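You operate a simulated robot arm through the tools that you are given. There is no shell and no other tool. Be economical: measure what you need, move in short steps, check, and stop when the job is done.

The job below is to be done with a simulated robot arm. You get a single attempt, and the scene is never put back.

Task
Rinse both spare filters clean under the trough tap.
Fine: each goes back in its own holder; the tap ends shut; nothing spilt. What is to be rubbed or washed off counts as gone when no trace of it is left.

Only the result counts: the job must be done as asked and must still hold three seconds after the hand-in. Knocking over, shifting, dropping, spilling or breaking anything else fails it.

Robot
A 7-joint arm with a two-finger parallel gripper on a trunk, on a base that drives. Base frame: it is fixed to the floor where the robot stands at the start and does not move with it; the origin is under the middle of the robot, x ahead of it, y to its left, z up; the surface under the hand at the start is at about z = 0.805. Readings come in m, degrees, newtons and seconds.
Its first joint turns from -166.0 to 166.0 degrees. Places, roughly: drain lever [0.4, -0.5, 0.9]; filter holder one [0.5, 0.2, 0.8]; filter holder two [0.5, 0.1, 0.8]; filter socket [0.6, 0, 0.8]; trough tap [0.6, -0.6, 1.1]; water tank [0.8, 1.4, 1.2]. Payload 1.57 kg.
The TCP is the grasp point between the finger pads, 0.03 m short of the fingertips. In the tool frame z runs along the fingers and y along their closing line. Largest opening 0.08 m; finger width 0.017, thickness 0.012; the body of the gripper, 0.04 by 0.082 m, starts 0.08 m behind the TCP.
Orientation is told as [roll, pitch, yaw] about the base's x, y, z axes, in that order, counted from this pose: with the fingers straight down and closing along the base's y, the tool's x points along the base's -x, its y along +y and its z along -z.

Tools
- The arm moves only by the tool apply_moves. Its arguments are lists of equal length, an entry for each row: "dr": the turn, a rotation vector about the base's x, y, z in units of 90 degrees (1.0 is 90 degrees), a list of three; "delta_pos": the shift along the base's x, y, z in units of 200 mm (1.0 is 200 mm), a list of three; "hand": the gripper command, from -1 (shut) to 1 (fully open), values between in proportion. In form: {"dr": [[wx, wy, wz], ...], "delta_pos": [[dx, dy, dz], ...], "hand": [hand, ...]}. A call has 1 to 8 rows; each row is the pose to reach, as a shift and turn from the pose commanded when the call began. A call with a number of a shift or a turn outside -1 to 1 is refused whole. Each row takes 0.2 s and may step no farther than 0.05 m and 8.6 degrees from the row before; otherwise, or with a gripper value out of range, the whole call is refused. A pose out of reach is approached as far as the arm can. The call stops where the force on the tool passes 40 N (or 10 N more than at its start, if that is more) or the arm is blocked; 0.2 s more then pass. The fingers move at their own pace (about 0.153 m/s each) and stop on an object; they squeeze with about 32 N. The grip force told is the motor's: it shows also when the fingers shut on nothing. Time passes only in rows, and 0.2 s behind the last, so rows that repeat a pose let the fingers close. It gives the time, the measured TCP pose, the force on the tool (base axes), the opening and the grip force at its end, in the units of the frame above (readings bear some noise), with the torque about the TCP (base axes, N m) and any sound that the robot's microphone picked up.
- Cameras (640 x 400 px; columns grow to the right, rows downward): "scene" is now at [-0.01, 0.161, 1.3981]; the picture's right is [-0.28, -0.96, 0.00], its down [-0.27, 0.08, -0.96] and it looks along [0.92, -0.27, -0.28] (base axes); focal length 225 px, centre (320, 200). "wrist" rides on the gripper at [0.072, -0.007, -0.122] in the tool frame; the picture's right is [0.09, 1.00, 0.00], its down [-0.84, 0.08, -0.54] and it looks along [-0.54, 0.05, 0.84] (tool axes); focal length 238 px, centre (320, 200). There is no depth. A picture from a camera that has moved, and an enlarged one, comes with that camera's place and axes in the base frame and with its lens.
- capture(camera): a new picture of that camera. The clock stands still meanwhile.
- steer(legs): drives the robot by 1 to 6 legs, each [ahead, left, turn to the left] in m, m and degrees, along the robot's own axes; the way and the turn of a leg run together, so that a leg with both is an arc; at most 1.5 m and 180 degrees a leg. The arm and the cameras ride along, it lands a little off, and it stops where it bumps. It gives what a move gives.
- aim_head(pan, tilt): turns the head with the scene camera to pan (to the left, within 143 degrees either way) and tilt (down, from -29 to 69), counted from straight ahead of the robot. It gives what a move gives.
- zoom(camera, box): a new picture of the part [left, top, right, bottom] of that camera's present view, enlarged. The clock stands still meanwhile.
- job_done(): hands the job in; it is judged then, once.

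Work in short steps. Places have to be worked out from the pictures, the camera data and where the tool is seen: move nearer, look again, correct. Check each grasp and each placing, and mend what went wrong. You have 120 turns and 98 pictures in all, those below and enlarged ones among them. Open the gripper and draw the arm clear of the work before you hand the job in, unless the task says otherwise; then end with one line.

The tools are called after "Request:" as a command line: name --argument value ..., lists and objects as JSON in quotes. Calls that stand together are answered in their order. apply_moves: Moves the arm, as the interface text tells. Its arguments: {"type":"object","properties":{"dr":{"type":"array"},"delta_pos":{"type":"array"},"hand":{"type":"array"}},"required":["dr","delta_pos","hand"]} The other tools are called the same way: steer (legs) drives the base; aim_head (pan, tilt) turns the head that bears the scene camera; capture (camera) takes a picture; zoom (camera, box) takes an enlarged picture of a part of a camera's view; job_done () hands the job in.

At the start:

```text
time_s: 0.0
position: [0.5667, 0.0773, 1.4934]
orientation: [0.0, 0.0, 0.1]
force: [-0.2, 0.7, 0.0]
moment: [0.02, 0.01, 0.0]
opening: 0.0804
grasp_force: 0.1
robot x, y, heading: [0.0034, -0.0006, -0.1]
head pan, tilt: [-16.4, 16.1]
```

scene: 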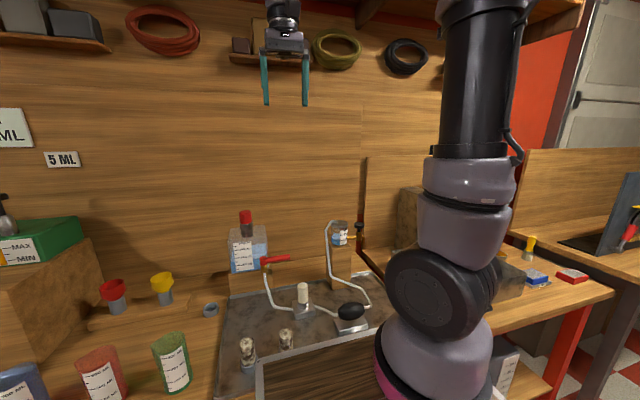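
wrist: 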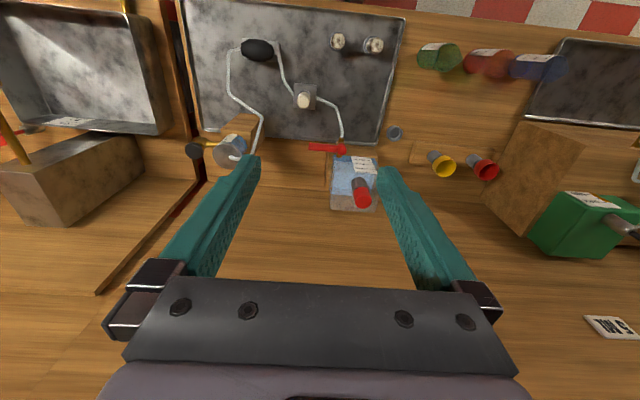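

The pictures show a bench with two filters in holders, one in a socket, and a trough off to the right. I'll zoom in on the filters and turn the head toward the trough.

Request:
zoom --camera "scene" --box '[200, 200, 400, 400]'

Request:
zoom --camera "wrist" --box '[0, 0, 440, 240]'

Request:
aim_head --pan -50 --tilt 25

Request:
capture --camera "scene"

```text
2.00 times, centred on (300, 300) of scene
camera zoom: at [-0.01, 0.161, 1.3981], right [-0.28, -0.96, 0.0], down [-0.27, 0.08, -0.96], along [0.92, -0.27, -0.28], focal length 450 px, centre (360, 0)
```

zoom: 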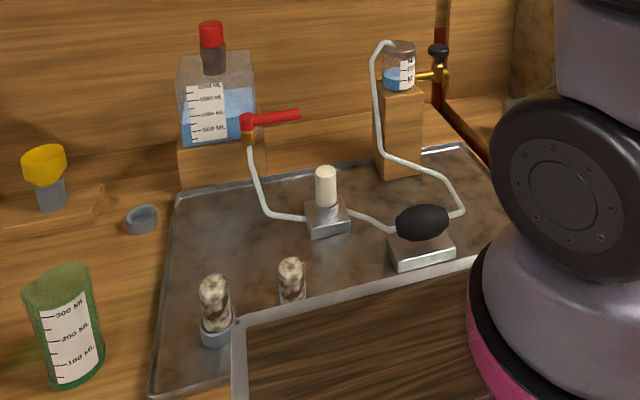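

```text
1.45 times, centred on (220, 120) of wrist
camera zoom: at [0.4943, 0.0706, 1.6168], right [-0.09, 1.0, 0.0], down [0.84, 0.08, 0.54], along [0.54, 0.05, -0.84], focal length 347 px, centre (466, 316)
```

zoom: 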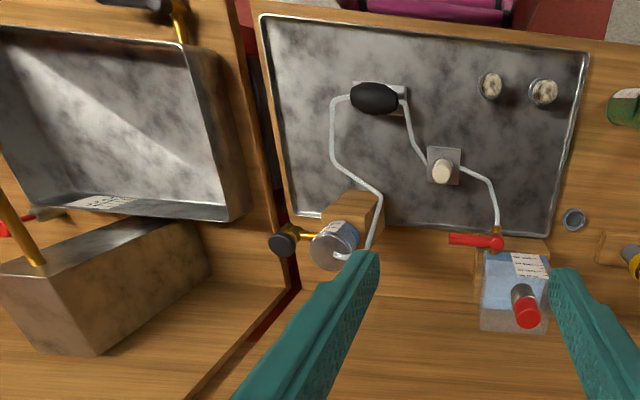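

```text
time_s: 1.0
position: [0.566, 0.0772, 1.4943]
orientation: [0.0, 0.0, -0.1]
force: [-0.4, 0.5, 0.5]
moment: [0.01, 0.04, 0.0]
opening: 0.0799
grasp_force: 0.1
robot x, y, heading: [-0.0025, -0.0005, 0.2]
head pan, tilt: [-50.0, 25.0]
```

```text
93 pictures are left
camera scene: at [-0.0403, 0.1168, 1.3837], right [-0.77, -0.64, 0.0], down [-0.27, 0.32, -0.91], along [0.58, -0.69, -0.42], focal length 225 px, centre (320, 200)
```

scene: 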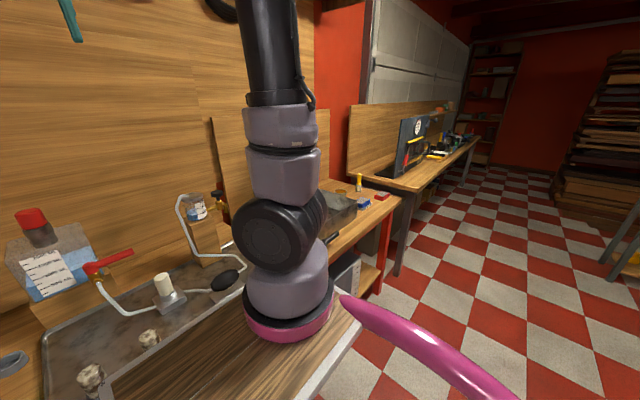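

The arm hides the trough from the scene camera, so I move the hand towards -y to view the trough with the wrist camera.

Request:
apply_moves --dr '[[0, 0, 0], [0, 0, 0], [0, 0, 0], [0, 0, 0], [0, 0, 0]]' --delta_pos '[[-0.1, -0.2, 0], [-0.2, -0.4, 0], [-0.25, -0.6, 0], [-0.25, -0.8, 0], [-0.25, -1, 0]]' --hand '[1, 1, 1, 1, 1]'

Request:
apply_moves --dr '[[0, 0, 0], [0, 0, 0], [0, 0, 0], [0, 0, 0], [0, 0, 0]]' --delta_pos '[[0, -0.2, 0], [0, -0.4, 0], [0, -0.6, 0], [0, -0.8, 0], [0, -1, 0]]' --hand '[1, 1, 1, 1, 1]'

Request:
capture --camera "wrist"

Request:
capture --camera "scene"

```text
time_s: 2.2
position: [0.5159, -0.1238, 1.4952]
orientation: [0.0, 0.0, 0.1]
force: [0.7, 0.5, 0.3]
moment: [-0.04, 0.02, 0.04]
opening: 0.08
grasp_force: 0.1
robot x, y, heading: [-0.0004, 0.0013, -0.1]
head pan, tilt: [-50.0, 25.0]
```

```text
time_s: 3.4
position: [0.5163, -0.322, 1.4956]
orientation: [0.1, 0.0, 0.0]
force: [-0.4, 0.3, 0.0]
moment: [-0.02, -0.06, -0.03]
opening: 0.08
grasp_force: 0.1
robot x, y, heading: [-0.0051, 0.0006, -0.1]
head pan, tilt: [-50.0, 25.0]
```

```text
92 pictures are left
camera wrist: at [0.4438, -0.3289, 1.616], right [-0.09, 1.0, 0.0], down [0.84, 0.08, 0.54], along [0.54, 0.05, -0.84], focal length 238 px, centre (320, 200)
```

wrist: 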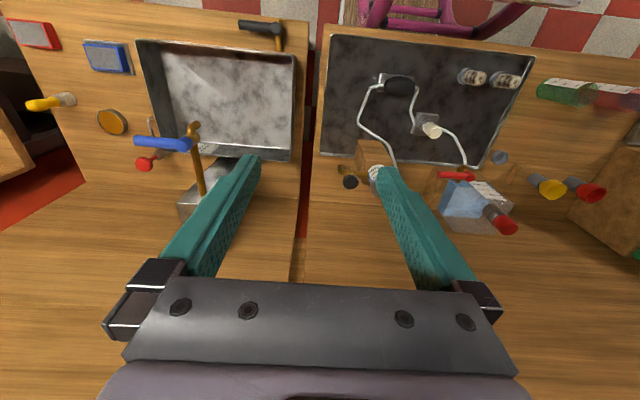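

```text
91 pictures are left
camera scene: at [-0.0407, 0.1172, 1.3836], right [-0.77, -0.64, 0.0], down [-0.27, 0.32, -0.91], along [0.58, -0.69, -0.42], focal length 225 px, centre (320, 200)
```

scene: 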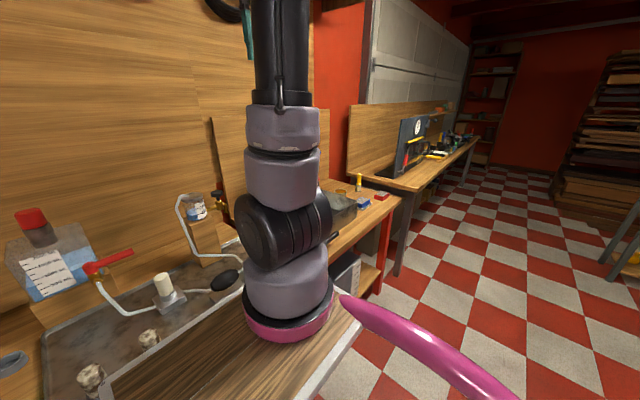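

Zooming into the trough region of the wrist view.

Request:
zoom --camera "wrist" --box '[60, 0, 320, 230]'

Request:
zoom --camera "wrist" --box '[320, 20, 540, 220]'

```text
1.74 times, centred on (190, 115) of wrist
camera zoom: at [0.4438, -0.3289, 1.616], right [-0.09, 1.0, 0.0], down [0.84, 0.08, 0.54], along [0.54, 0.05, -0.84], focal length 414 px, centre (546, 348)
```

zoom: 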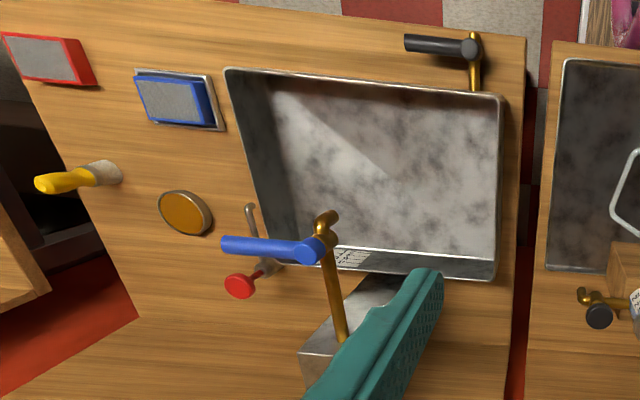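

```text
2.00 times, centred on (430, 120) of wrist
camera zoom: at [0.4438, -0.3289, 1.616], right [-0.09, 1.0, 0.0], down [0.84, 0.08, 0.54], along [0.54, 0.05, -0.84], focal length 477 px, centre (100, 360)
```

zoom: 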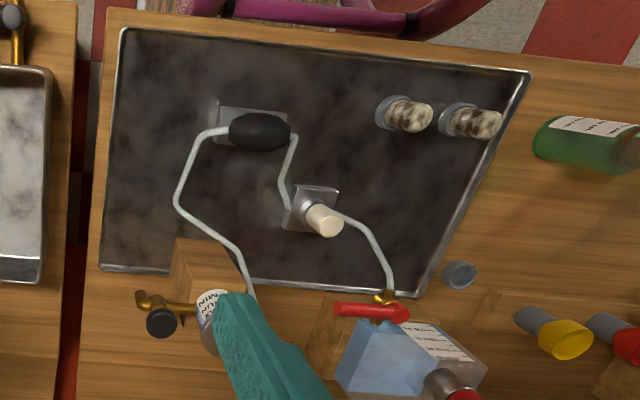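

I can see the trough, the brass tap with blue handle, a red knob with a chrome pipe, and the drain lever. I move over towards the trough for a closer look.

Request:
apply_moves --dr '[[0, 0, 0], [0, 0, 0], [0, 0, 0], [0, 0, 0], [0, 0, 0]]' --delta_pos '[[0, -0.2, -0.15], [-0.1, -0.4, -0.3], [-0.2, -0.6, -0.45], [-0.3, -0.8, -0.6], [-0.4, -1, -0.75]]' --hand '[1, 1, 1, 1, 1]'

Request:
capture --camera "wrist"

Request:
zoom --camera "wrist" --box '[180, 60, 420, 210]'

```text
refused: row 2 steps farther than a row can; nothing moved
```

```text
88 pictures are left
camera wrist: at [0.4438, -0.3289, 1.616], right [-0.09, 1.0, 0.0], down [0.84, 0.08, 0.54], along [0.54, 0.05, -0.84], focal length 238 px, centre (320, 200)
```

wrist: 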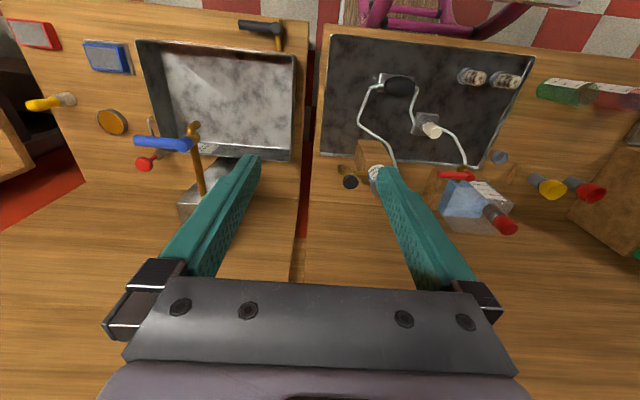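

```text
2.67 times, centred on (300, 135) of wrist
camera zoom: at [0.4438, -0.3289, 1.616], right [-0.09, 1.0, 0.0], down [0.84, 0.08, 0.54], along [0.54, 0.05, -0.84], focal length 636 px, centre (373, 373)
```

zoom: 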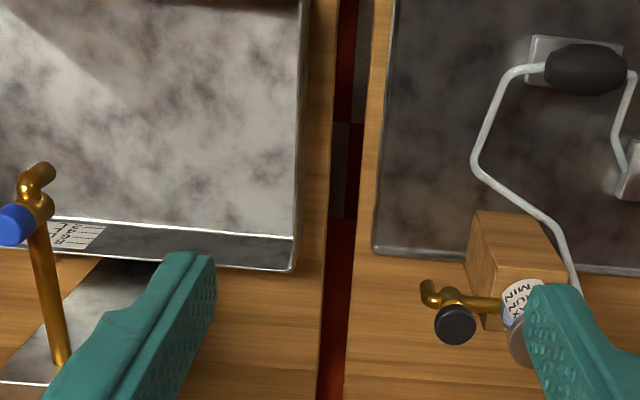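

The step was too long; I redo it with smaller rows.

Request:
apply_moves --dr '[[0, 0, 0], [0, 0, 0], [0, 0, 0], [0, 0, 0], [0, 0, 0], [0, 0, 0], [0, 0, 0]]' --delta_pos '[[0, -0.15, -0.1], [-0.06, -0.3, -0.2], [-0.12, -0.45, -0.3], [-0.2, -0.6, -0.4], [-0.3, -0.75, -0.5], [-0.4, -0.85, -0.6], [-0.5, -0.95, -0.7]]' --hand '[1, 1, 1, 1, 1, 1, 1]'

Request:
capture --camera "wrist"

Request:
zoom --camera "wrist" --box '[180, 60, 420, 210]'

```text
time_s: 5.0
position: [0.4169, -0.5108, 1.3543]
orientation: [0.1, 0.0, 0.0]
force: [0.4, 0.0, -0.4]
moment: [-0.06, 0.01, 0.0]
opening: 0.08
grasp_force: 0.1
robot x, y, heading: [0.0001, 0.0011, 0.1]
head pan, tilt: [-50.0, 25.0]
```

```text
86 pictures are left
camera wrist: at [0.3446, -0.5179, 1.4773], right [-0.09, 1.0, 0.0], down [0.84, 0.08, 0.54], along [0.54, 0.05, -0.84], focal length 238 px, centre (320, 200)
```

wrist: 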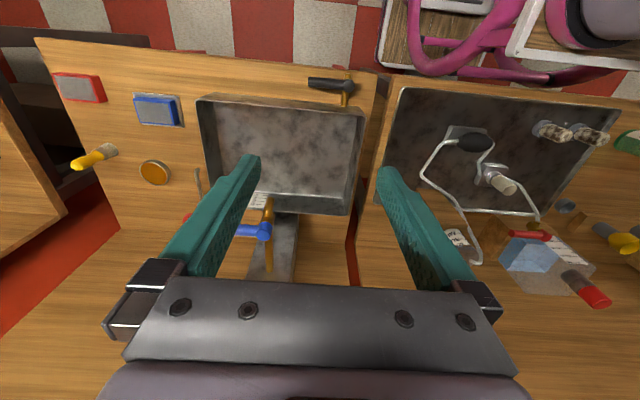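

```text
2.67 times, centred on (300, 135) of wrist
camera zoom: at [0.3446, -0.5179, 1.4773], right [-0.09, 1.0, 0.0], down [0.84, 0.08, 0.54], along [0.54, 0.05, -0.84], focal length 636 px, centre (373, 373)
```

zoom: 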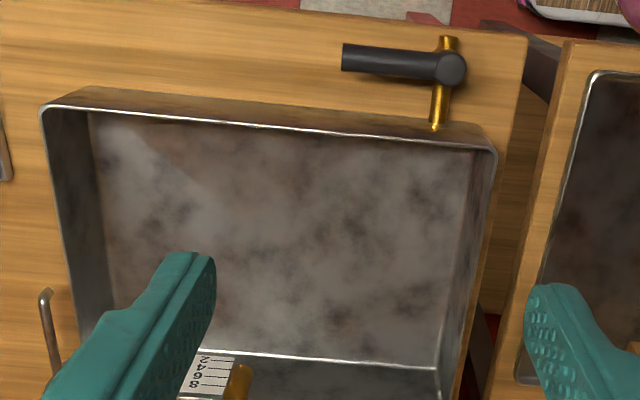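

To get a clear scene-camera view of the trough I drive to the right so the arm column no longer hides it.

Request:
steer --legs '[[-0.1, 0, 0], [0, -0.6, 0]]'

Request:
aim_head --pan 0 --tilt 30

Request:
capture --camera "scene"

```text
time_s: 9.1
position: [0.3159, -1.0987, 1.3554]
orientation: [0.0, 0.1, 0.0]
force: [-1.0, -0.4, -0.5]
moment: [-0.03, 0.03, 0.0]
opening: 0.0801
grasp_force: 0.1
robot x, y, heading: [-0.1023, -0.5883, 0.0]
head pan, tilt: [-50.0, 25.0]
```

```text
time_s: 10.3
position: [0.3173, -1.0991, 1.3556]
orientation: [0.0, 0.0, 0.1]
force: [-0.7, -0.3, 0.2]
moment: [-0.02, 0.0, -0.04]
opening: 0.0797
grasp_force: 0.2
robot x, y, heading: [-0.1016, -0.5871, -0.1]
head pan, tilt: [0.0, 30.0]
```

```text
84 pictures are left
camera scene: at [-0.11, -0.401, 1.3757], right [0.0, -1.0, 0.0], down [-0.5, 0.0, -0.87], along [0.87, 0.0, -0.5], focal length 225 px, centre (320, 200)
```

scene: 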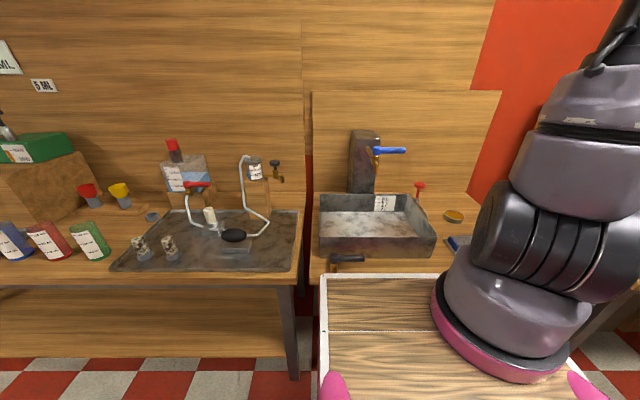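

Good view now. I zoom in on the trough area and the filters.

Request:
zoom --camera "scene" --box '[310, 120, 480, 280]'

Request:
zoom --camera "scene" --box '[100, 140, 310, 290]'

Request:
zoom --camera "scene" --box '[355, 130, 435, 220]'

```text
2.50 times, centred on (395, 200) of scene
camera zoom: at [-0.11, -0.401, 1.3757], right [0.0, -1.0, 0.0], down [-0.5, 0.0, -0.87], along [0.87, 0.0, -0.5], focal length 562 px, centre (132, 200)
```

zoom: 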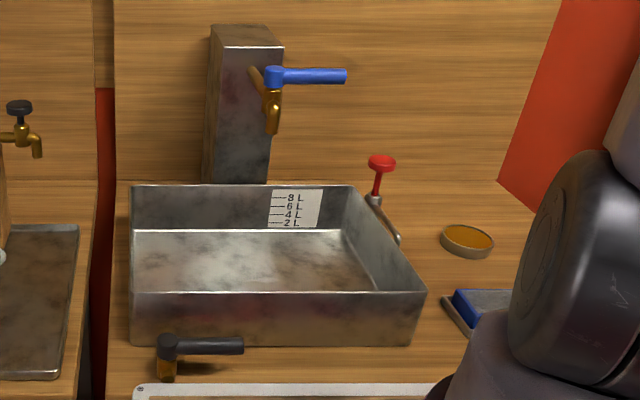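

```text
2.67 times, centred on (205, 215) of scene
camera zoom: at [-0.11, -0.401, 1.3757], right [0.0, -1.0, 0.0], down [-0.5, 0.0, -0.87], along [0.87, 0.0, -0.5], focal length 600 px, centre (627, 160)
```

zoom: 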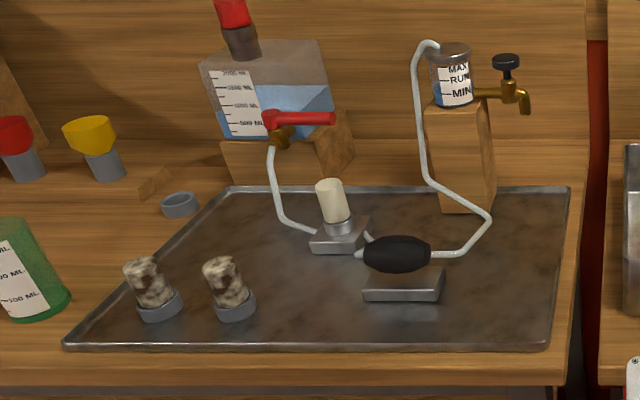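

```text
4.44 times, centred on (395, 175) of scene
camera zoom: at [-0.11, -0.401, 1.3757], right [0.0, -1.0, 0.0], down [-0.5, 0.0, -0.87], along [0.87, 0.0, -0.5], focal length 999 px, centre (-13, 311)
```

zoom: 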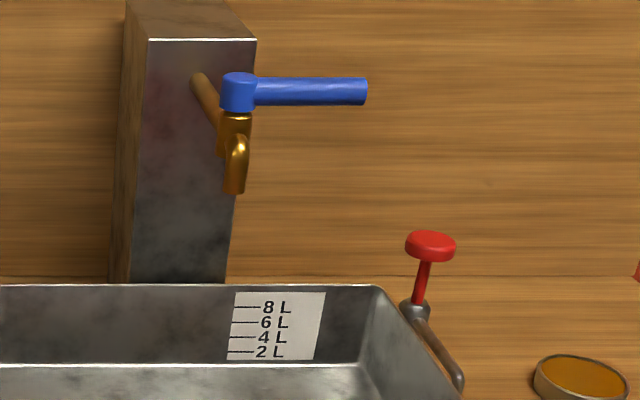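

Findings: the tap pivot is at about (0.637,-0.593,1.14), with its blue lever pointing to -y and about 0.1 m long. The spout is at about (0.61,-0.6,1.07) over a trough graduated to 8 L, and the filters are at about (0.47,0.105) and (0.47,0.21). I drive to a spot from which everything is in reach and the trough stays visible.

Request:
steer --legs '[[0.08, 0.09, 0]]'

Request:
apply_moves --dr '[[0, 0, 0], [0, 0, 0], [0, 0, 0], [0, 0, 0], [0, 0, 0], [0, 0, 0]]' --delta_pos '[[0.05, 0.2, 0], [0.15, 0.4, 0], [0.25, 0.6, 0], [0.35, 0.75, 0], [0.45, 0.9, 0], [0.55, 1, 0]]' --hand '[1, 1, 1, 1, 1, 1]'

Request:
apply_moves --dr '[[0, 0, 0.09], [0, 0, 0.18], [0, 0, 0.27], [0, 0, 0.36], [0, 0, 0.45], [0, 0, 0.5]]' --delta_pos '[[0.05, 0.1, 0], [0.1, 0.2, 0], [0.15, 0.3, 0], [0.2, 0.4, 0], [0.25, 0.5, 0], [0.3, 0.6, 0]]' --hand '[1, 1, 1, 1, 1, 1]'

Request:
capture --camera "scene"

Request:
capture --camera "wrist"

```text
time_s: 11.5
position: [0.3962, -1.0067, 1.355]
orientation: [0.0, 0.0, 0.0]
force: [-0.2, 1.2, 0.0]
moment: [0.01, -0.01, -0.01]
opening: 0.0797
grasp_force: 0.1
robot x, y, heading: [-0.019, -0.5, -0.0]
head pan, tilt: [0.0, 30.0]
```

```text
time_s: 12.9
position: [0.5044, -0.8092, 1.3557]
orientation: [0.1, 0.1, 0.0]
force: [-0.5, -0.2, 0.4]
moment: [0.02, -0.06, 0.01]
opening: 0.0798
grasp_force: 0.1
robot x, y, heading: [-0.0185, -0.4995, 0.0]
head pan, tilt: [0.0, 30.0]
```

```text
time_s: 14.3
position: [0.5661, -0.6869, 1.3561]
orientation: [0.0, 0.0, 45.0]
force: [-0.5, 0.1, -0.5]
moment: [0.02, -0.03, -0.01]
opening: 0.0801
grasp_force: 0.1
robot x, y, heading: [-0.0218, -0.4977, -0.2]
head pan, tilt: [0.0, 30.0]
```

```text
80 pictures are left
camera scene: at [-0.0302, -0.3088, 1.3757], right [0.0, -1.0, 0.0], down [-0.5, 0.0, -0.87], along [0.87, 0.0, -0.5], focal length 225 px, centre (320, 200)
```

scene: 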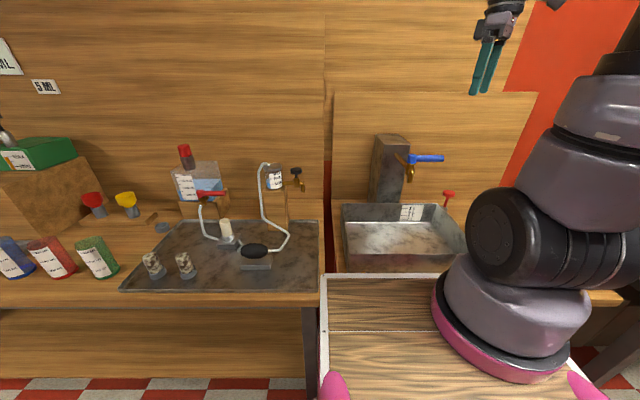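

```text
79 pictures are left
camera wrist: at [0.5191, -0.7426, 1.4779], right [-0.77, 0.64, 0.0], down [0.54, 0.65, 0.54], along [0.35, 0.42, -0.84], focal length 238 px, centre (320, 200)
```

wrist: 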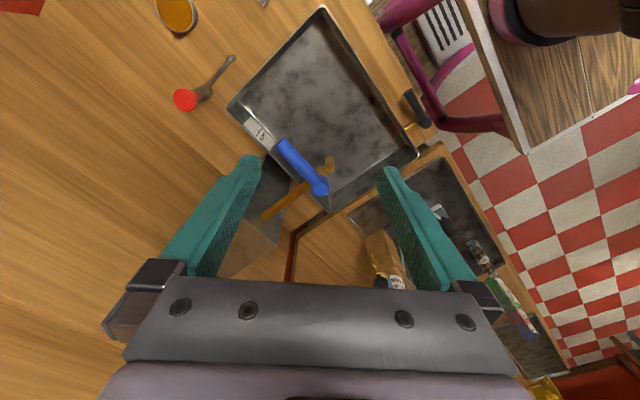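

Lever confirmed: pivot (0.64,-0.594), tip (0.638,-0.685), z≈1.14. I descend with the fingers straddling it, tips only just below its height.

Request:
apply_moves --dr '[[0, 0, 0], [0, 0, 0], [0, 0, 0], [0, 0, 0], [0, 0, 0], [0, 0, 0], [0, 0, 0]]' --delta_pos '[[0.18, 0.1, 0], [0.36, 0.185, 0], [0.36, 0.185, -0.2], [0.36, 0.185, -0.4], [0.36, 0.185, -0.55], [0.36, 0.185, -0.7], [0.36, 0.185, -0.8]]' --hand '[0.6, 0.5, 0.5, 0.5, 0.5, 0.5, 0.5]'

Request:
capture --camera "wrist"

Request:
zoom --camera "scene" --box '[330, 80, 530, 260]'

```text
time_s: 15.9
position: [0.6365, -0.6508, 1.1929]
orientation: [0.0, 0.0, 45.0]
force: [-0.4, -0.6, -0.3]
moment: [0.01, -0.03, 0.03]
opening: 0.0602
grasp_force: 0.0
robot x, y, heading: [-0.0193, -0.4991, 0.1]
head pan, tilt: [0.0, 30.0]
```

```text
78 pictures are left
camera wrist: at [0.5898, -0.7064, 1.3148], right [-0.77, 0.64, 0.0], down [0.54, 0.65, 0.54], along [0.35, 0.42, -0.84], focal length 238 px, centre (320, 200)
```

wrist: 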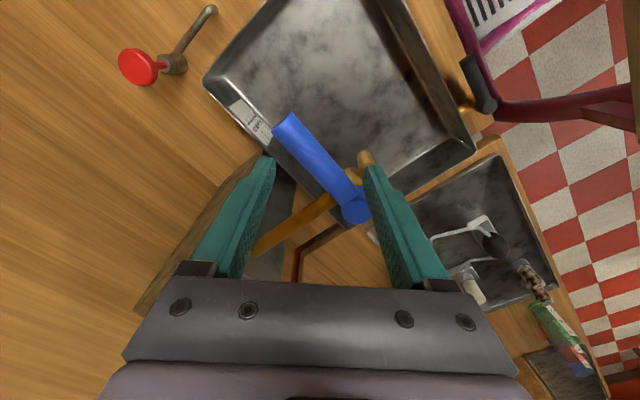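

```text
2.22 times, centred on (430, 170) of scene
camera zoom: at [-0.0303, -0.3086, 1.3757], right [0.0, -1.0, 0.0], down [-0.5, 0.0, -0.87], along [0.87, 0.0, -0.5], focal length 500 px, centre (76, 267)
```

zoom: 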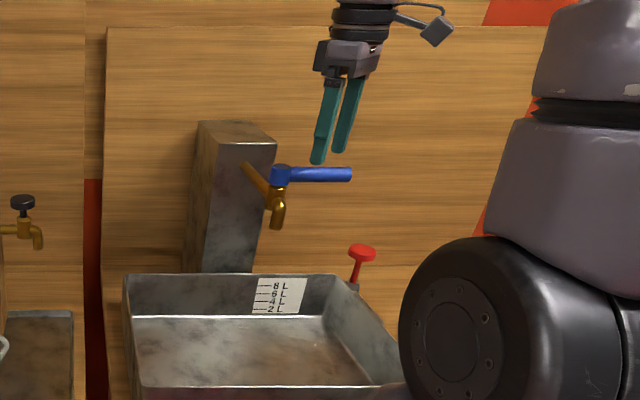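

Fingers are above and either side of the lever. I lower 3.5 cm.

Request:
apply_moves --dr '[[0, 0, 0], [0, 0, 0]]' --delta_pos '[[0, 0, -0.09], [0, 0, -0.18]]' --hand '[0.5, 0.5]'

Request:
capture --camera "wrist"

```text
time_s: 16.5
position: [0.6369, -0.6501, 1.1587]
orientation: [0.0, 0.0, 44.9]
force: [-0.2, -0.2, 0.4]
moment: [-0.01, -0.01, 0.0]
opening: 0.0598
grasp_force: 0.1
robot x, y, heading: [-0.0192, -0.4963, 0.1]
head pan, tilt: [0.0, 30.0]
```

```text
76 pictures are left
camera wrist: at [0.5897, -0.7065, 1.2793], right [-0.77, 0.64, 0.0], down [0.54, 0.65, 0.54], along [0.35, 0.42, -0.84], focal length 238 px, centre (320, 200)
```

wrist: 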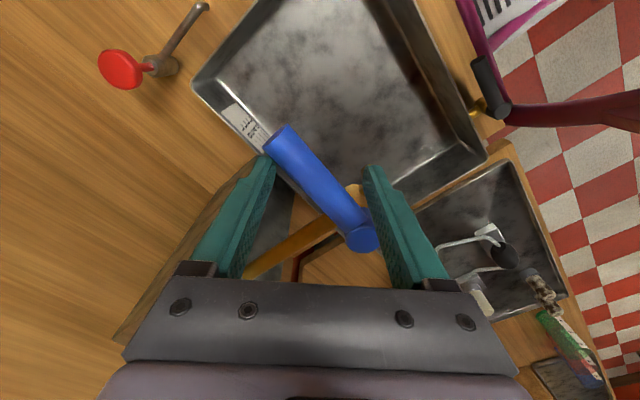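

Lever is between the fingers. I swing it gently towards -x (towards the robot), watching the force.

Request:
apply_moves --dr '[[0, 0, 0], [0, 0, 0], [0, 0, 0], [0, 0, 0]]' --delta_pos '[[-0.05, 0.005, 0], [-0.1, 0.018, 0], [-0.14, 0.04, 0], [-0.18, 0.0625, 0]]' --hand '[0.5, 0.5, 0.5, 0.5]'

Request:
capture --camera "wrist"

Request:
zoom --camera "scene" --box '[330, 80, 530, 260]'

```text
time_s: 17.5
position: [0.6015, -0.6369, 1.1604]
orientation: [0.0, 0.0, 45.0]
force: [0.6, -0.7, -0.3]
moment: [0.02, 0.0, -0.03]
opening: 0.0602
grasp_force: 0.0
robot x, y, heading: [-0.0181, -0.4969, -0.1]
head pan, tilt: [0.0, 30.0]
```

```text
75 pictures are left
camera wrist: at [0.5553, -0.6929, 1.2827], right [-0.77, 0.64, 0.0], down [0.54, 0.65, 0.54], along [0.35, 0.42, -0.84], focal length 238 px, centre (320, 200)
```

wrist: 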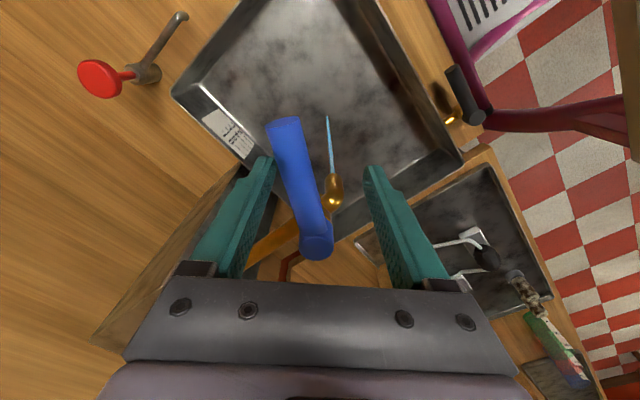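

```text
2.22 times, centred on (430, 170) of scene
camera zoom: at [-0.03, -0.3087, 1.3757], right [0.0, -1.0, 0.0], down [-0.5, 0.0, -0.87], along [0.87, 0.0, -0.5], focal length 500 px, centre (76, 267)
```

zoom: 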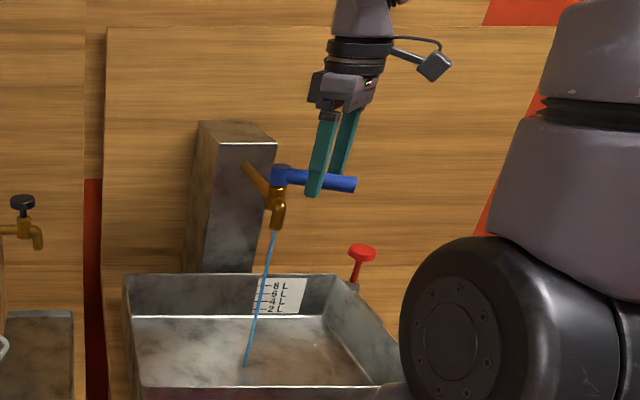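

Water flows as a thin stream straight down into the trough. I leave this modest opening, lift off the lever, and check the level over time.

Request:
apply_moves --dr '[[0, 0, 0], [0, 0, 0], [0, 0, 0], [0, 0, 0], [0, 0, 0], [0, 0, 0], [0, 0, 0], [0, 0, 0]]' --delta_pos '[[0.03, 0, 0], [0.03, 0, 0.2], [0.03, 0, 0.4], [0, 0.2, 0.6], [0, 0.4, 0.6], [0, 0.6, 0.6], [0, 0.8, 0.6], [0, 1, 0.6]]' --hand '[0.5, 0.5, 0.5, 1, 1, 1, 1, 1]'

Request:
apply_moves --dr '[[0, 0, -0.09], [0, 0, -0.18], [0, 0, -0.27], [0, 0, -0.36], [0, 0, -0.45], [0, 0, -0.5], [0, 0, -0.5]]' --delta_pos '[[-0.05, 0.2, 0], [-0.1, 0.4, 0], [-0.15, 0.6, 0], [-0.2, 0.8, 0], [-0.25, 1, 0], [-0.3, 1, 0], [-0.4, 1, 0]]' --hand '[1, 1, 1, 1, 1, 1, 1]'

Request:
capture --camera "wrist"

Request:
zoom --camera "scene" --box '[330, 100, 490, 280]'

```text
refused: row 4 steps farther than a row can; nothing moved
```

```text
time_s: 18.1
position: [0.5837, -0.5754, 1.1624]
orientation: [-0.5, -0.1, 29.5]
force: [2.4, -14.2, -2.7]
moment: [-0.26, -0.03, -0.31]
opening: 0.0802
grasp_force: 0.1
robot x, y, heading: [-0.0188, -0.496, -0.0]
head pan, tilt: [0.0, 30.0]
stopped in row 3: the force on the tool passed its limit at 74 N (the readings are from after the stop); the commanded pose is now the measured one
```

```text
73 pictures are left
camera wrist: at [0.5231, -0.6167, 1.2848], right [-0.57, 0.82, -0.01], down [0.69, 0.48, 0.54], along [0.45, 0.3, -0.84], focal length 238 px, centre (320, 200)
```

wrist: 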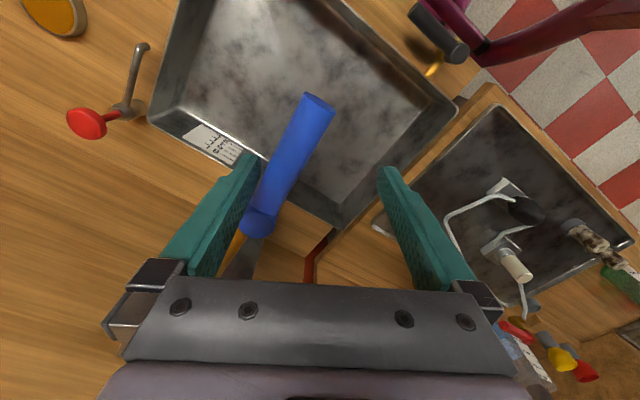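

```text
2.22 times, centred on (410, 190) of scene
camera zoom: at [-0.0297, -0.3099, 1.3758], right [0.0, -1.0, 0.0], down [-0.5, 0.0, -0.87], along [0.87, 0.0, -0.5], focal length 500 px, centre (120, 222)
```

zoom: 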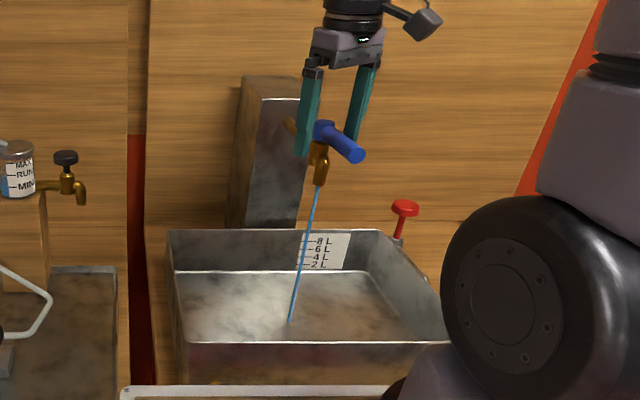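

That second move ran without its retreat, so the fingers swept the lever almost fully open; nothing seems damaged. The stream is still modest. Now I lift straight up, one call at a time.

Request:
apply_moves --dr '[[0, 0, 0], [0, 0, 0], [0, 0, 0], [0, 0, 0], [0, 0, 0]]' --delta_pos '[[0, -0.02, 0], [0, -0.02, 0.2], [0, -0.02, 0.4], [0, -0.02, 0.6], [0, -0.02, 0.8]]' --hand '[1, 1, 1, 1, 1]'

Request:
zoom --camera "scene" --box '[330, 100, 490, 280]'

```text
time_s: 19.3
position: [0.5823, -0.5779, 1.3233]
orientation: [-0.6, 0.1, 29.5]
force: [0.3, -0.2, -0.9]
moment: [0.01, 0.01, 0.02]
opening: 0.08
grasp_force: 0.2
robot x, y, heading: [-0.02, -0.4993, -0.2]
head pan, tilt: [0.0, 30.0]
```

```text
2.22 times, centred on (410, 190) of scene
camera zoom: at [-0.0297, -0.3088, 1.3757], right [0.0, -1.0, 0.0], down [-0.5, 0.0, -0.87], along [0.87, 0.0, -0.5], focal length 500 px, centre (120, 222)
```

zoom: 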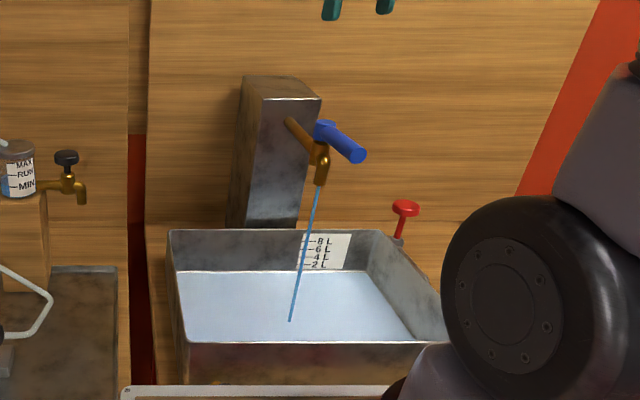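

The trough is filling fast (already about 1–2 L), so I shut the tap now. The +y-side finger comes down and sweeps the lever back to -y.

Request:
apply_moves --dr '[[0, 0, 0], [0, 0, 0], [0, 0, 0], [0, 0, 0], [0, 0, 0], [0, 0, 0], [0, 0, 0], [0, 0, 0]]' --delta_pos '[[0.01, -0.105, -0.2], [0.01, -0.105, -0.42], [0.01, -0.105, -0.645], [0.01, -0.105, -0.815], [0.0825, -0.19, -0.815], [0.0825, -0.35, -0.815], [0.1625, -0.49, -0.815], [0.3025, -0.57, -0.815]]' --hand '[1, 1, 1, 1, 1, 1, 1, 1]'

Request:
zoom --camera "scene" --box '[330, 100, 490, 280]'

Request:
capture --camera "wrist"

```text
time_s: 21.1
position: [0.6429, -0.6901, 1.1599]
orientation: [-0.7, -0.1, 29.6]
force: [0.6, 0.4, 0.3]
moment: [0.0, 0.0, -0.02]
opening: 0.0801
grasp_force: 0.2
robot x, y, heading: [-0.0202, -0.4958, 0.2]
head pan, tilt: [0.0, 30.0]
```

```text
2.22 times, centred on (410, 190) of scene
camera zoom: at [-0.0303, -0.3086, 1.3757], right [0.0, -1.0, 0.0], down [-0.5, 0.0, -0.87], along [0.87, 0.0, -0.5], focal length 500 px, centre (120, 222)
```

zoom: 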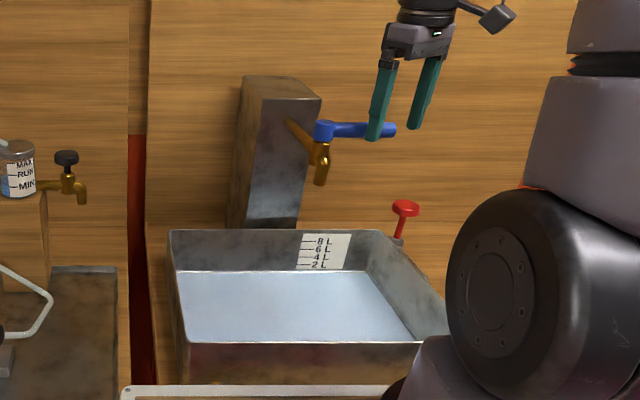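

```text
69 pictures are left
camera wrist: at [0.582, -0.7322, 1.282], right [-0.57, 0.82, -0.01], down [0.69, 0.49, 0.54], along [0.45, 0.3, -0.84], focal length 238 px, centre (320, 200)
```

wrist: 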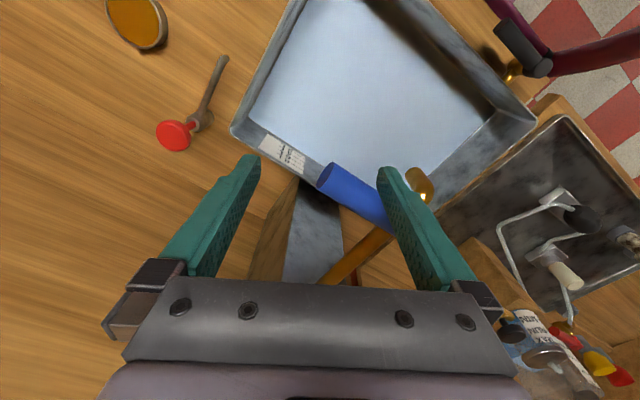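

No stream now. I nudge the lever a bit further to make sure it is fully home, then check the gauge closely.

Request:
apply_moves --dr '[[0, 0, 0], [0, 0, 0], [0, 0, 0]]' --delta_pos '[[0.03, -0.005, 0], [0.06, -0.005, 0], [0.06, -0.005, 0]]' --hand '[1, 1, 1]'

Request:
zoom --camera "scene" --box '[380, 140, 460, 230]'

```text
time_s: 21.6
position: [0.6442, -0.6924, 1.1593]
orientation: [-0.1, 0.5, 29.4]
force: [-19.0, 0.3, 3.0]
moment: [0.23, 0.42, 0.77]
opening: 0.0801
grasp_force: 0.1
robot x, y, heading: [-0.0178, -0.4959, -0.1]
head pan, tilt: [0.0, 30.0]
stopped in row 2: the force on the tool passed its limit at 46 N (the readings are from after the stop); the commanded pose is now the measured one
```

```text
4.44 times, centred on (420, 185) of scene
camera zoom: at [-0.0313, -0.3087, 1.3757], right [0.0, -1.0, 0.0], down [-0.5, 0.0, -0.87], along [0.87, 0.0, -0.5], focal length 999 px, centre (-124, 267)
```

zoom: 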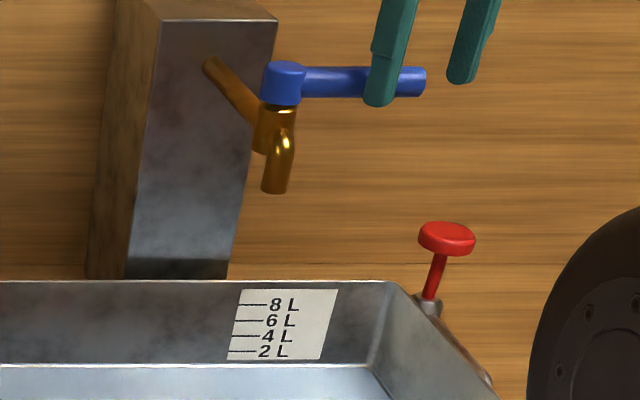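

The lever is firmly at its stop, and only a shallow layer (well under 2 L) is in the trough. Before reopening I survey the filters with the wrist camera, lifting clear first.

Request:
apply_moves --dr '[[0, 0, 0], [0, 0, 0], [0, 0, 0], [0, 0, 0], [0, 0, -0.08], [0, 0, -0.16], [0, 0, -0.24], [0, 0, -0.327]]' --delta_pos '[[-0.02, 0, 0], [-0.02, 0, 0.2], [-0.02, 0, 0.4], [-0.1, 0.1, 0.6], [-0.2, 0.3, 0.6], [-0.3, 0.5, 0.6], [-0.4, 0.7, 0.6], [-0.4, 0.93, 0.6]]' --hand '[1, 1, 1, 1, 1, 1, 1, 1]'

```text
time_s: 23.4
position: [0.5635, -0.5054, 1.2785]
orientation: [-0.2, 0.5, -0.1]
force: [-0.6, -0.2, -0.1]
moment: [0.01, -0.01, -0.02]
opening: 0.0802
grasp_force: 0.2
robot x, y, heading: [-0.0206, -0.496, 0.1]
head pan, tilt: [0.0, 30.0]
```

Clear now; moving over towards the filters at safe height.

Request:
apply_moves --dr '[[0, 0, 0], [0, 0, 0], [0, 0, 0], [0, 0, 0], [0, 0, 0]]' --delta_pos '[[-0.1, 0.2, 0], [-0.2, 0.4, 0], [-0.3, 0.6, 0], [-0.4, 0.8, 0], [-0.5, 1, 0]]' --hand '[1, 1, 1, 1, 1]'

Request:
apply_moves --dr '[[0, 0, 0], [0, 0, 0], [0, 0, 0], [0, 0, 0], [0, 0, 0]]' --delta_pos '[[0, 0.2, 0], [0, 0.4, 0], [0, 0.6, 0], [0, 0.8, 0], [0, 1, 0]]' --hand '[1, 1, 1, 1, 1]'

Request:
apply_moves --dr '[[0, 0, 0], [0, 0, 0], [0, 0, 0], [0, 0, 0], [0, 0, 0]]' --delta_pos '[[0, 0.2, -0.1], [0, 0.4, -0.2], [0, 0.6, -0.3], [0, 0.8, -0.4], [0, 1, -0.5]]' --hand '[1, 1, 1, 1, 1]'

Request:
capture --camera "wrist"

```text
time_s: 24.6
position: [0.4668, -0.3031, 1.2793]
orientation: [-0.1, 0.4, 0.0]
force: [-0.8, 0.2, 0.2]
moment: [0.04, 0.01, -0.02]
opening: 0.0802
grasp_force: 0.1
robot x, y, heading: [-0.0194, -0.4978, -0.2]
head pan, tilt: [0.0, 30.0]
```

```text
time_s: 25.8
position: [0.4663, -0.1067, 1.279]
orientation: [-0.2, 0.3, 0.0]
force: [0.2, -0.5, -0.2]
moment: [0.03, 0.0, -0.01]
opening: 0.08
grasp_force: 0.0
robot x, y, heading: [-0.0184, -0.4944, 0.0]
head pan, tilt: [0.0, 30.0]
```

```text
time_s: 27.0
position: [0.4673, 0.0933, 1.1789]
orientation: [-0.1, 0.3, 0.0]
force: [0.2, 0.0, 0.7]
moment: [0.02, 0.01, 0.01]
opening: 0.08
grasp_force: 0.1
robot x, y, heading: [-0.0193, -0.4965, -0.3]
head pan, tilt: [0.0, 30.0]
```

```text
67 pictures are left
camera wrist: at [0.395, 0.0862, 1.3012], right [-0.09, 1.0, 0.0], down [0.84, 0.08, 0.54], along [0.54, 0.05, -0.84], focal length 238 px, centre (320, 200)
```

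wrist: 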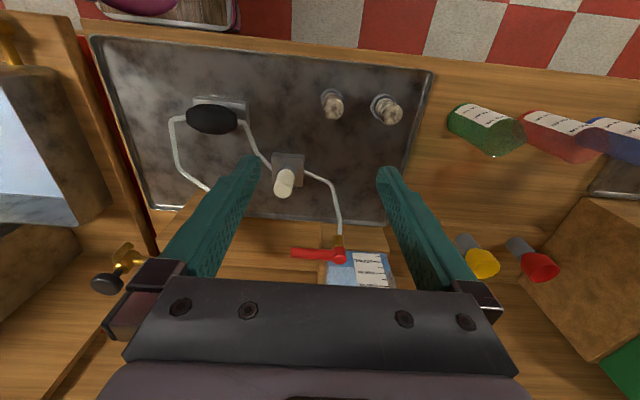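

Request:
zoom --camera "wrist" --box '[300, 70, 440, 150]'

Request:
zoom --camera "scene" --box '[120, 200, 320, 300]'

```text
4.57 times, centred on (370, 110) of wrist
camera zoom: at [0.395, 0.0862, 1.3012], right [-0.09, 1.0, 0.0], down [0.84, 0.08, 0.54], along [0.54, 0.05, -0.84], focal length 1090 px, centre (91, 611)
```

zoom: 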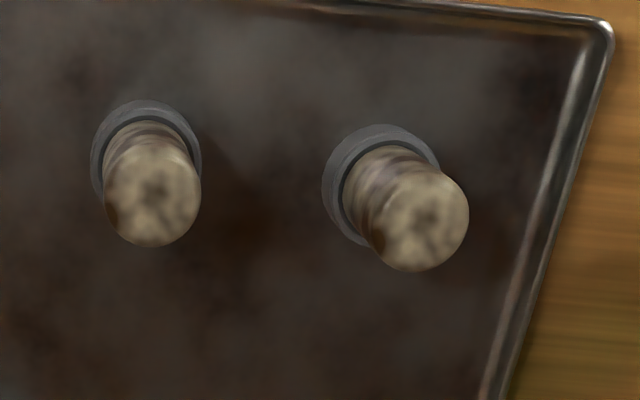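

```text
3.20 times, centred on (220, 250) of scene
camera zoom: at [-0.0303, -0.3094, 1.3758], right [0.0, -1.0, 0.0], down [-0.5, 0.0, -0.87], along [0.87, 0.0, -0.5], focal length 719 px, centre (640, 40)
```

zoom: 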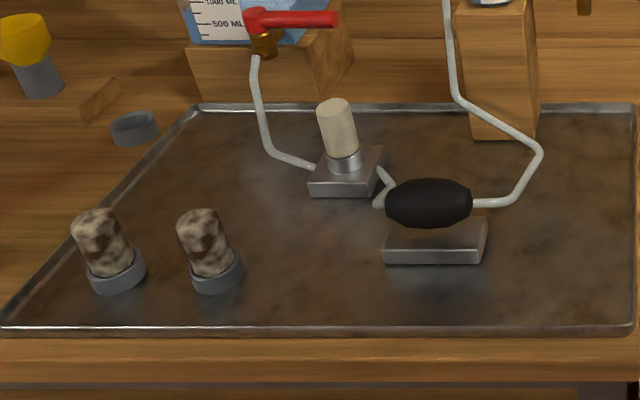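

Filters located: holder-two filter at (0.480,0.116), holder-one filter at (0.480,0.215), tops at z≈0.887, diameter ≈0.036. Now I return to the tap to open it slightly, travelling high.

Request:
apply_moves --dr '[[0, 0, 0.08], [0, 0, 0.16], [0, 0, 0.24], [0, 0, 0.32], [0, 0, 0.4]]' --delta_pos '[[0, -0.2, 0.12], [0, -0.4, 0.24], [0, -0.6, 0.36], [0, -0.8, 0.48], [0, -1, 0.5]]' --hand '[1, 1, 1, 1, 1]'

Request:
apply_moves --dr '[[0, 0, 0.05], [0, 0, 0.1], [0, 0, 0.1], [0, 0, 0.1], [0, 0, 0.1]]' --delta_pos '[[0.05, -0.2, 0], [0.1, -0.4, 0], [0.15, -0.6, 0], [0.2, -0.8, 0], [0.25, -1, 0]]' --hand '[1, 1, 1, 1, 1]'

Request:
apply_moves --dr '[[0, 0, 0], [0, 0, 0], [0, 0, 0], [0, 0, 0], [0, 0, 0]]' --delta_pos '[[0.1, -0.2, 0], [0.2, -0.4, 0], [0.3, -0.6, 0], [0.4, -0.8, 0], [0.5, -1, 0]]' --hand '[0.5, 0.5, 0.5, 0.5, 0.5]'

```text
time_s: 28.2
position: [0.4646, -0.1036, 1.2765]
orientation: [-0.1, 0.4, 36.4]
force: [0.2, 1.2, -0.1]
moment: [-0.04, 0.01, 0.0]
opening: 0.0798
grasp_force: 0.0
robot x, y, heading: [-0.0214, -0.4962, -0.4]
head pan, tilt: [0.0, 30.0]
```

```text
time_s: 29.4
position: [0.5135, -0.3044, 1.2774]
orientation: [-0.2, 0.4, 45.3]
force: [0.5, 1.9, -0.2]
moment: [-0.04, 0.02, 0.0]
opening: 0.0802
grasp_force: 0.1
robot x, y, heading: [-0.0196, -0.4948, -0.1]
head pan, tilt: [0.0, 30.0]
```

```text
time_s: 30.6
position: [0.6146, -0.5021, 1.2793]
orientation: [-0.2, 0.4, 45.1]
force: [-0.1, 0.8, 0.6]
moment: [-0.06, -0.02, 0.03]
opening: 0.06
grasp_force: 0.1
robot x, y, heading: [-0.0207, -0.4959, -0.4]
head pan, tilt: [0.0, 30.0]
```

Moving over the lever and down astride it.

Request:
apply_moves --dr '[[0, 0, 0], [0, 0, 0], [0, 0, 0], [0, 0, 0], [0, 0, 0], [0, 0, 0], [0, 0, 0]]' --delta_pos '[[0.04, -0.2, 0], [0.08, -0.4, 0], [0.112, -0.6, 0], [0.112, -0.74, 0], [0.112, -0.74, -0.2], [0.112, -0.74, -0.4], [0.112, -0.74, -0.595]]' --hand '[0.5, 0.5, 0.5, 0.5, 0.5, 0.5, 0.5]'

```text
time_s: 32.2
position: [0.6385, -0.6534, 1.1597]
orientation: [-0.2, 0.3, 45.0]
force: [-0.8, -0.5, 0.9]
moment: [0.0, 0.01, -0.02]
opening: 0.0599
grasp_force: 0.0
robot x, y, heading: [-0.0203, -0.4967, -0.3]
head pan, tilt: [0.0, 30.0]
```

Swing the lever about 20–25° as before, back off, and lift.

Request:
apply_moves --dr '[[0, 0, 0], [0, 0, 0], [0, 0, 0], [0, 0, 0], [0, 0, 0], [0, 0, 0], [0, 0, 0]]' --delta_pos '[[-0.07, 0.02, 0], [-0.13, 0.045, 0], [-0.19, 0.075, 0], [-0.15, 0.075, 0], [-0.15, 0.075, 0.2], [-0.15, 0.075, 0.42], [-0.15, 0.075, 0.65]]' --hand '[0.5, 0.5, 0.5, 0.5, 0.5, 0.5, 0.5]'

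Request:
zoom --camera "scene" --box '[340, 130, 480, 280]'

```text
time_s: 33.8
position: [0.6087, -0.637, 1.2935]
orientation: [-0.2, 0.5, 45.1]
force: [-0.3, 0.5, 0.2]
moment: [-0.03, 0.01, 0.0]
opening: 0.0599
grasp_force: 0.0
robot x, y, heading: [-0.0197, -0.4948, -0.1]
head pan, tilt: [0.0, 30.0]
```

```text
2.67 times, centred on (410, 205) of scene
camera zoom: at [-0.03, -0.3088, 1.3757], right [0.0, -1.0, 0.0], down [-0.5, 0.0, -0.87], along [0.87, 0.0, -0.5], focal length 600 px, centre (80, 187)
```

zoom: 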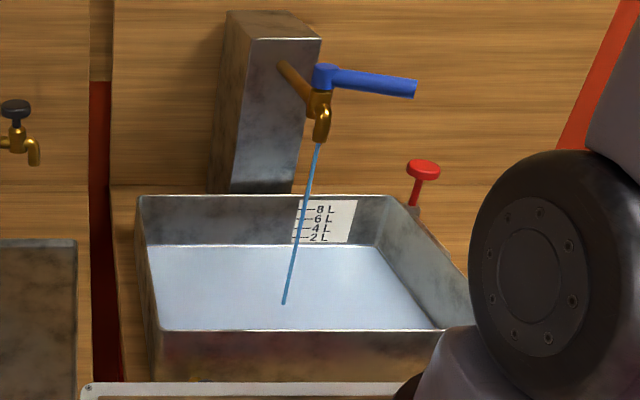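

A gentle stream runs. Off to fetch the holder-two filter, travelling at height while turning back to yaw 0.

Request:
apply_moves --dr '[[0, 0, -0.09], [0, 0, -0.18], [0, 0, -0.27], [0, 0, -0.36], [0, 0, -0.45]]' --delta_pos '[[-0.12, 0.2, 0], [-0.24, 0.4, 0], [-0.36, 0.6, 0], [-0.48, 0.8, 0], [-0.6, 1, 0]]' --hand '[0.7, 1, 1, 1, 1]'

Request:
apply_moves --dr '[[0, 0, -0.05], [0, 0, -0.05], [0, 0, -0.05], [0, 0, -0.05]]' --delta_pos '[[0, 0.24, 0], [0, 0.48, 0], [0, 0.72, 0], [0, 0.96, 0]]' --hand '[1, 1, 1, 1]'

Request:
apply_moves --dr '[[0, 0, 0], [0, 0, 0], [0, 0, 0], [0, 0, 0]]' --delta_pos '[[0, 0.24, -0.05], [0, 0.48, -0.1], [0, 0.72, -0.15], [0, 0.96, -0.2]]' --hand '[1, 1, 1, 1]'

```text
time_s: 35.0
position: [0.4856, -0.4409, 1.2864]
orientation: [-0.2, 0.3, 4.5]
force: [-0.4, -0.8, -0.5]
moment: [0.02, 0.03, 0.01]
opening: 0.0798
grasp_force: 0.0
robot x, y, heading: [-0.0199, -0.4938, -0.1]
head pan, tilt: [0.0, 30.0]
```

```text
time_s: 36.0
position: [0.4902, -0.2479, 1.2893]
orientation: [-0.2, 0.5, 0.0]
force: [-0.6, -0.7, -0.8]
moment: [0.04, -0.02, -0.02]
opening: 0.08
grasp_force: 0.0
robot x, y, heading: [-0.0247, -0.4929, -0.1]
head pan, tilt: [0.0, 30.0]
```

```text
time_s: 37.0
position: [0.4855, -0.0578, 1.2545]
orientation: [-0.3, 0.4, 0.0]
force: [-0.2, -1.3, 0.6]
moment: [0.07, -0.01, 0.0]
opening: 0.0798
grasp_force: 0.1
robot x, y, heading: [-0.02, -0.4933, -0.3]
head pan, tilt: [0.0, 30.0]
```

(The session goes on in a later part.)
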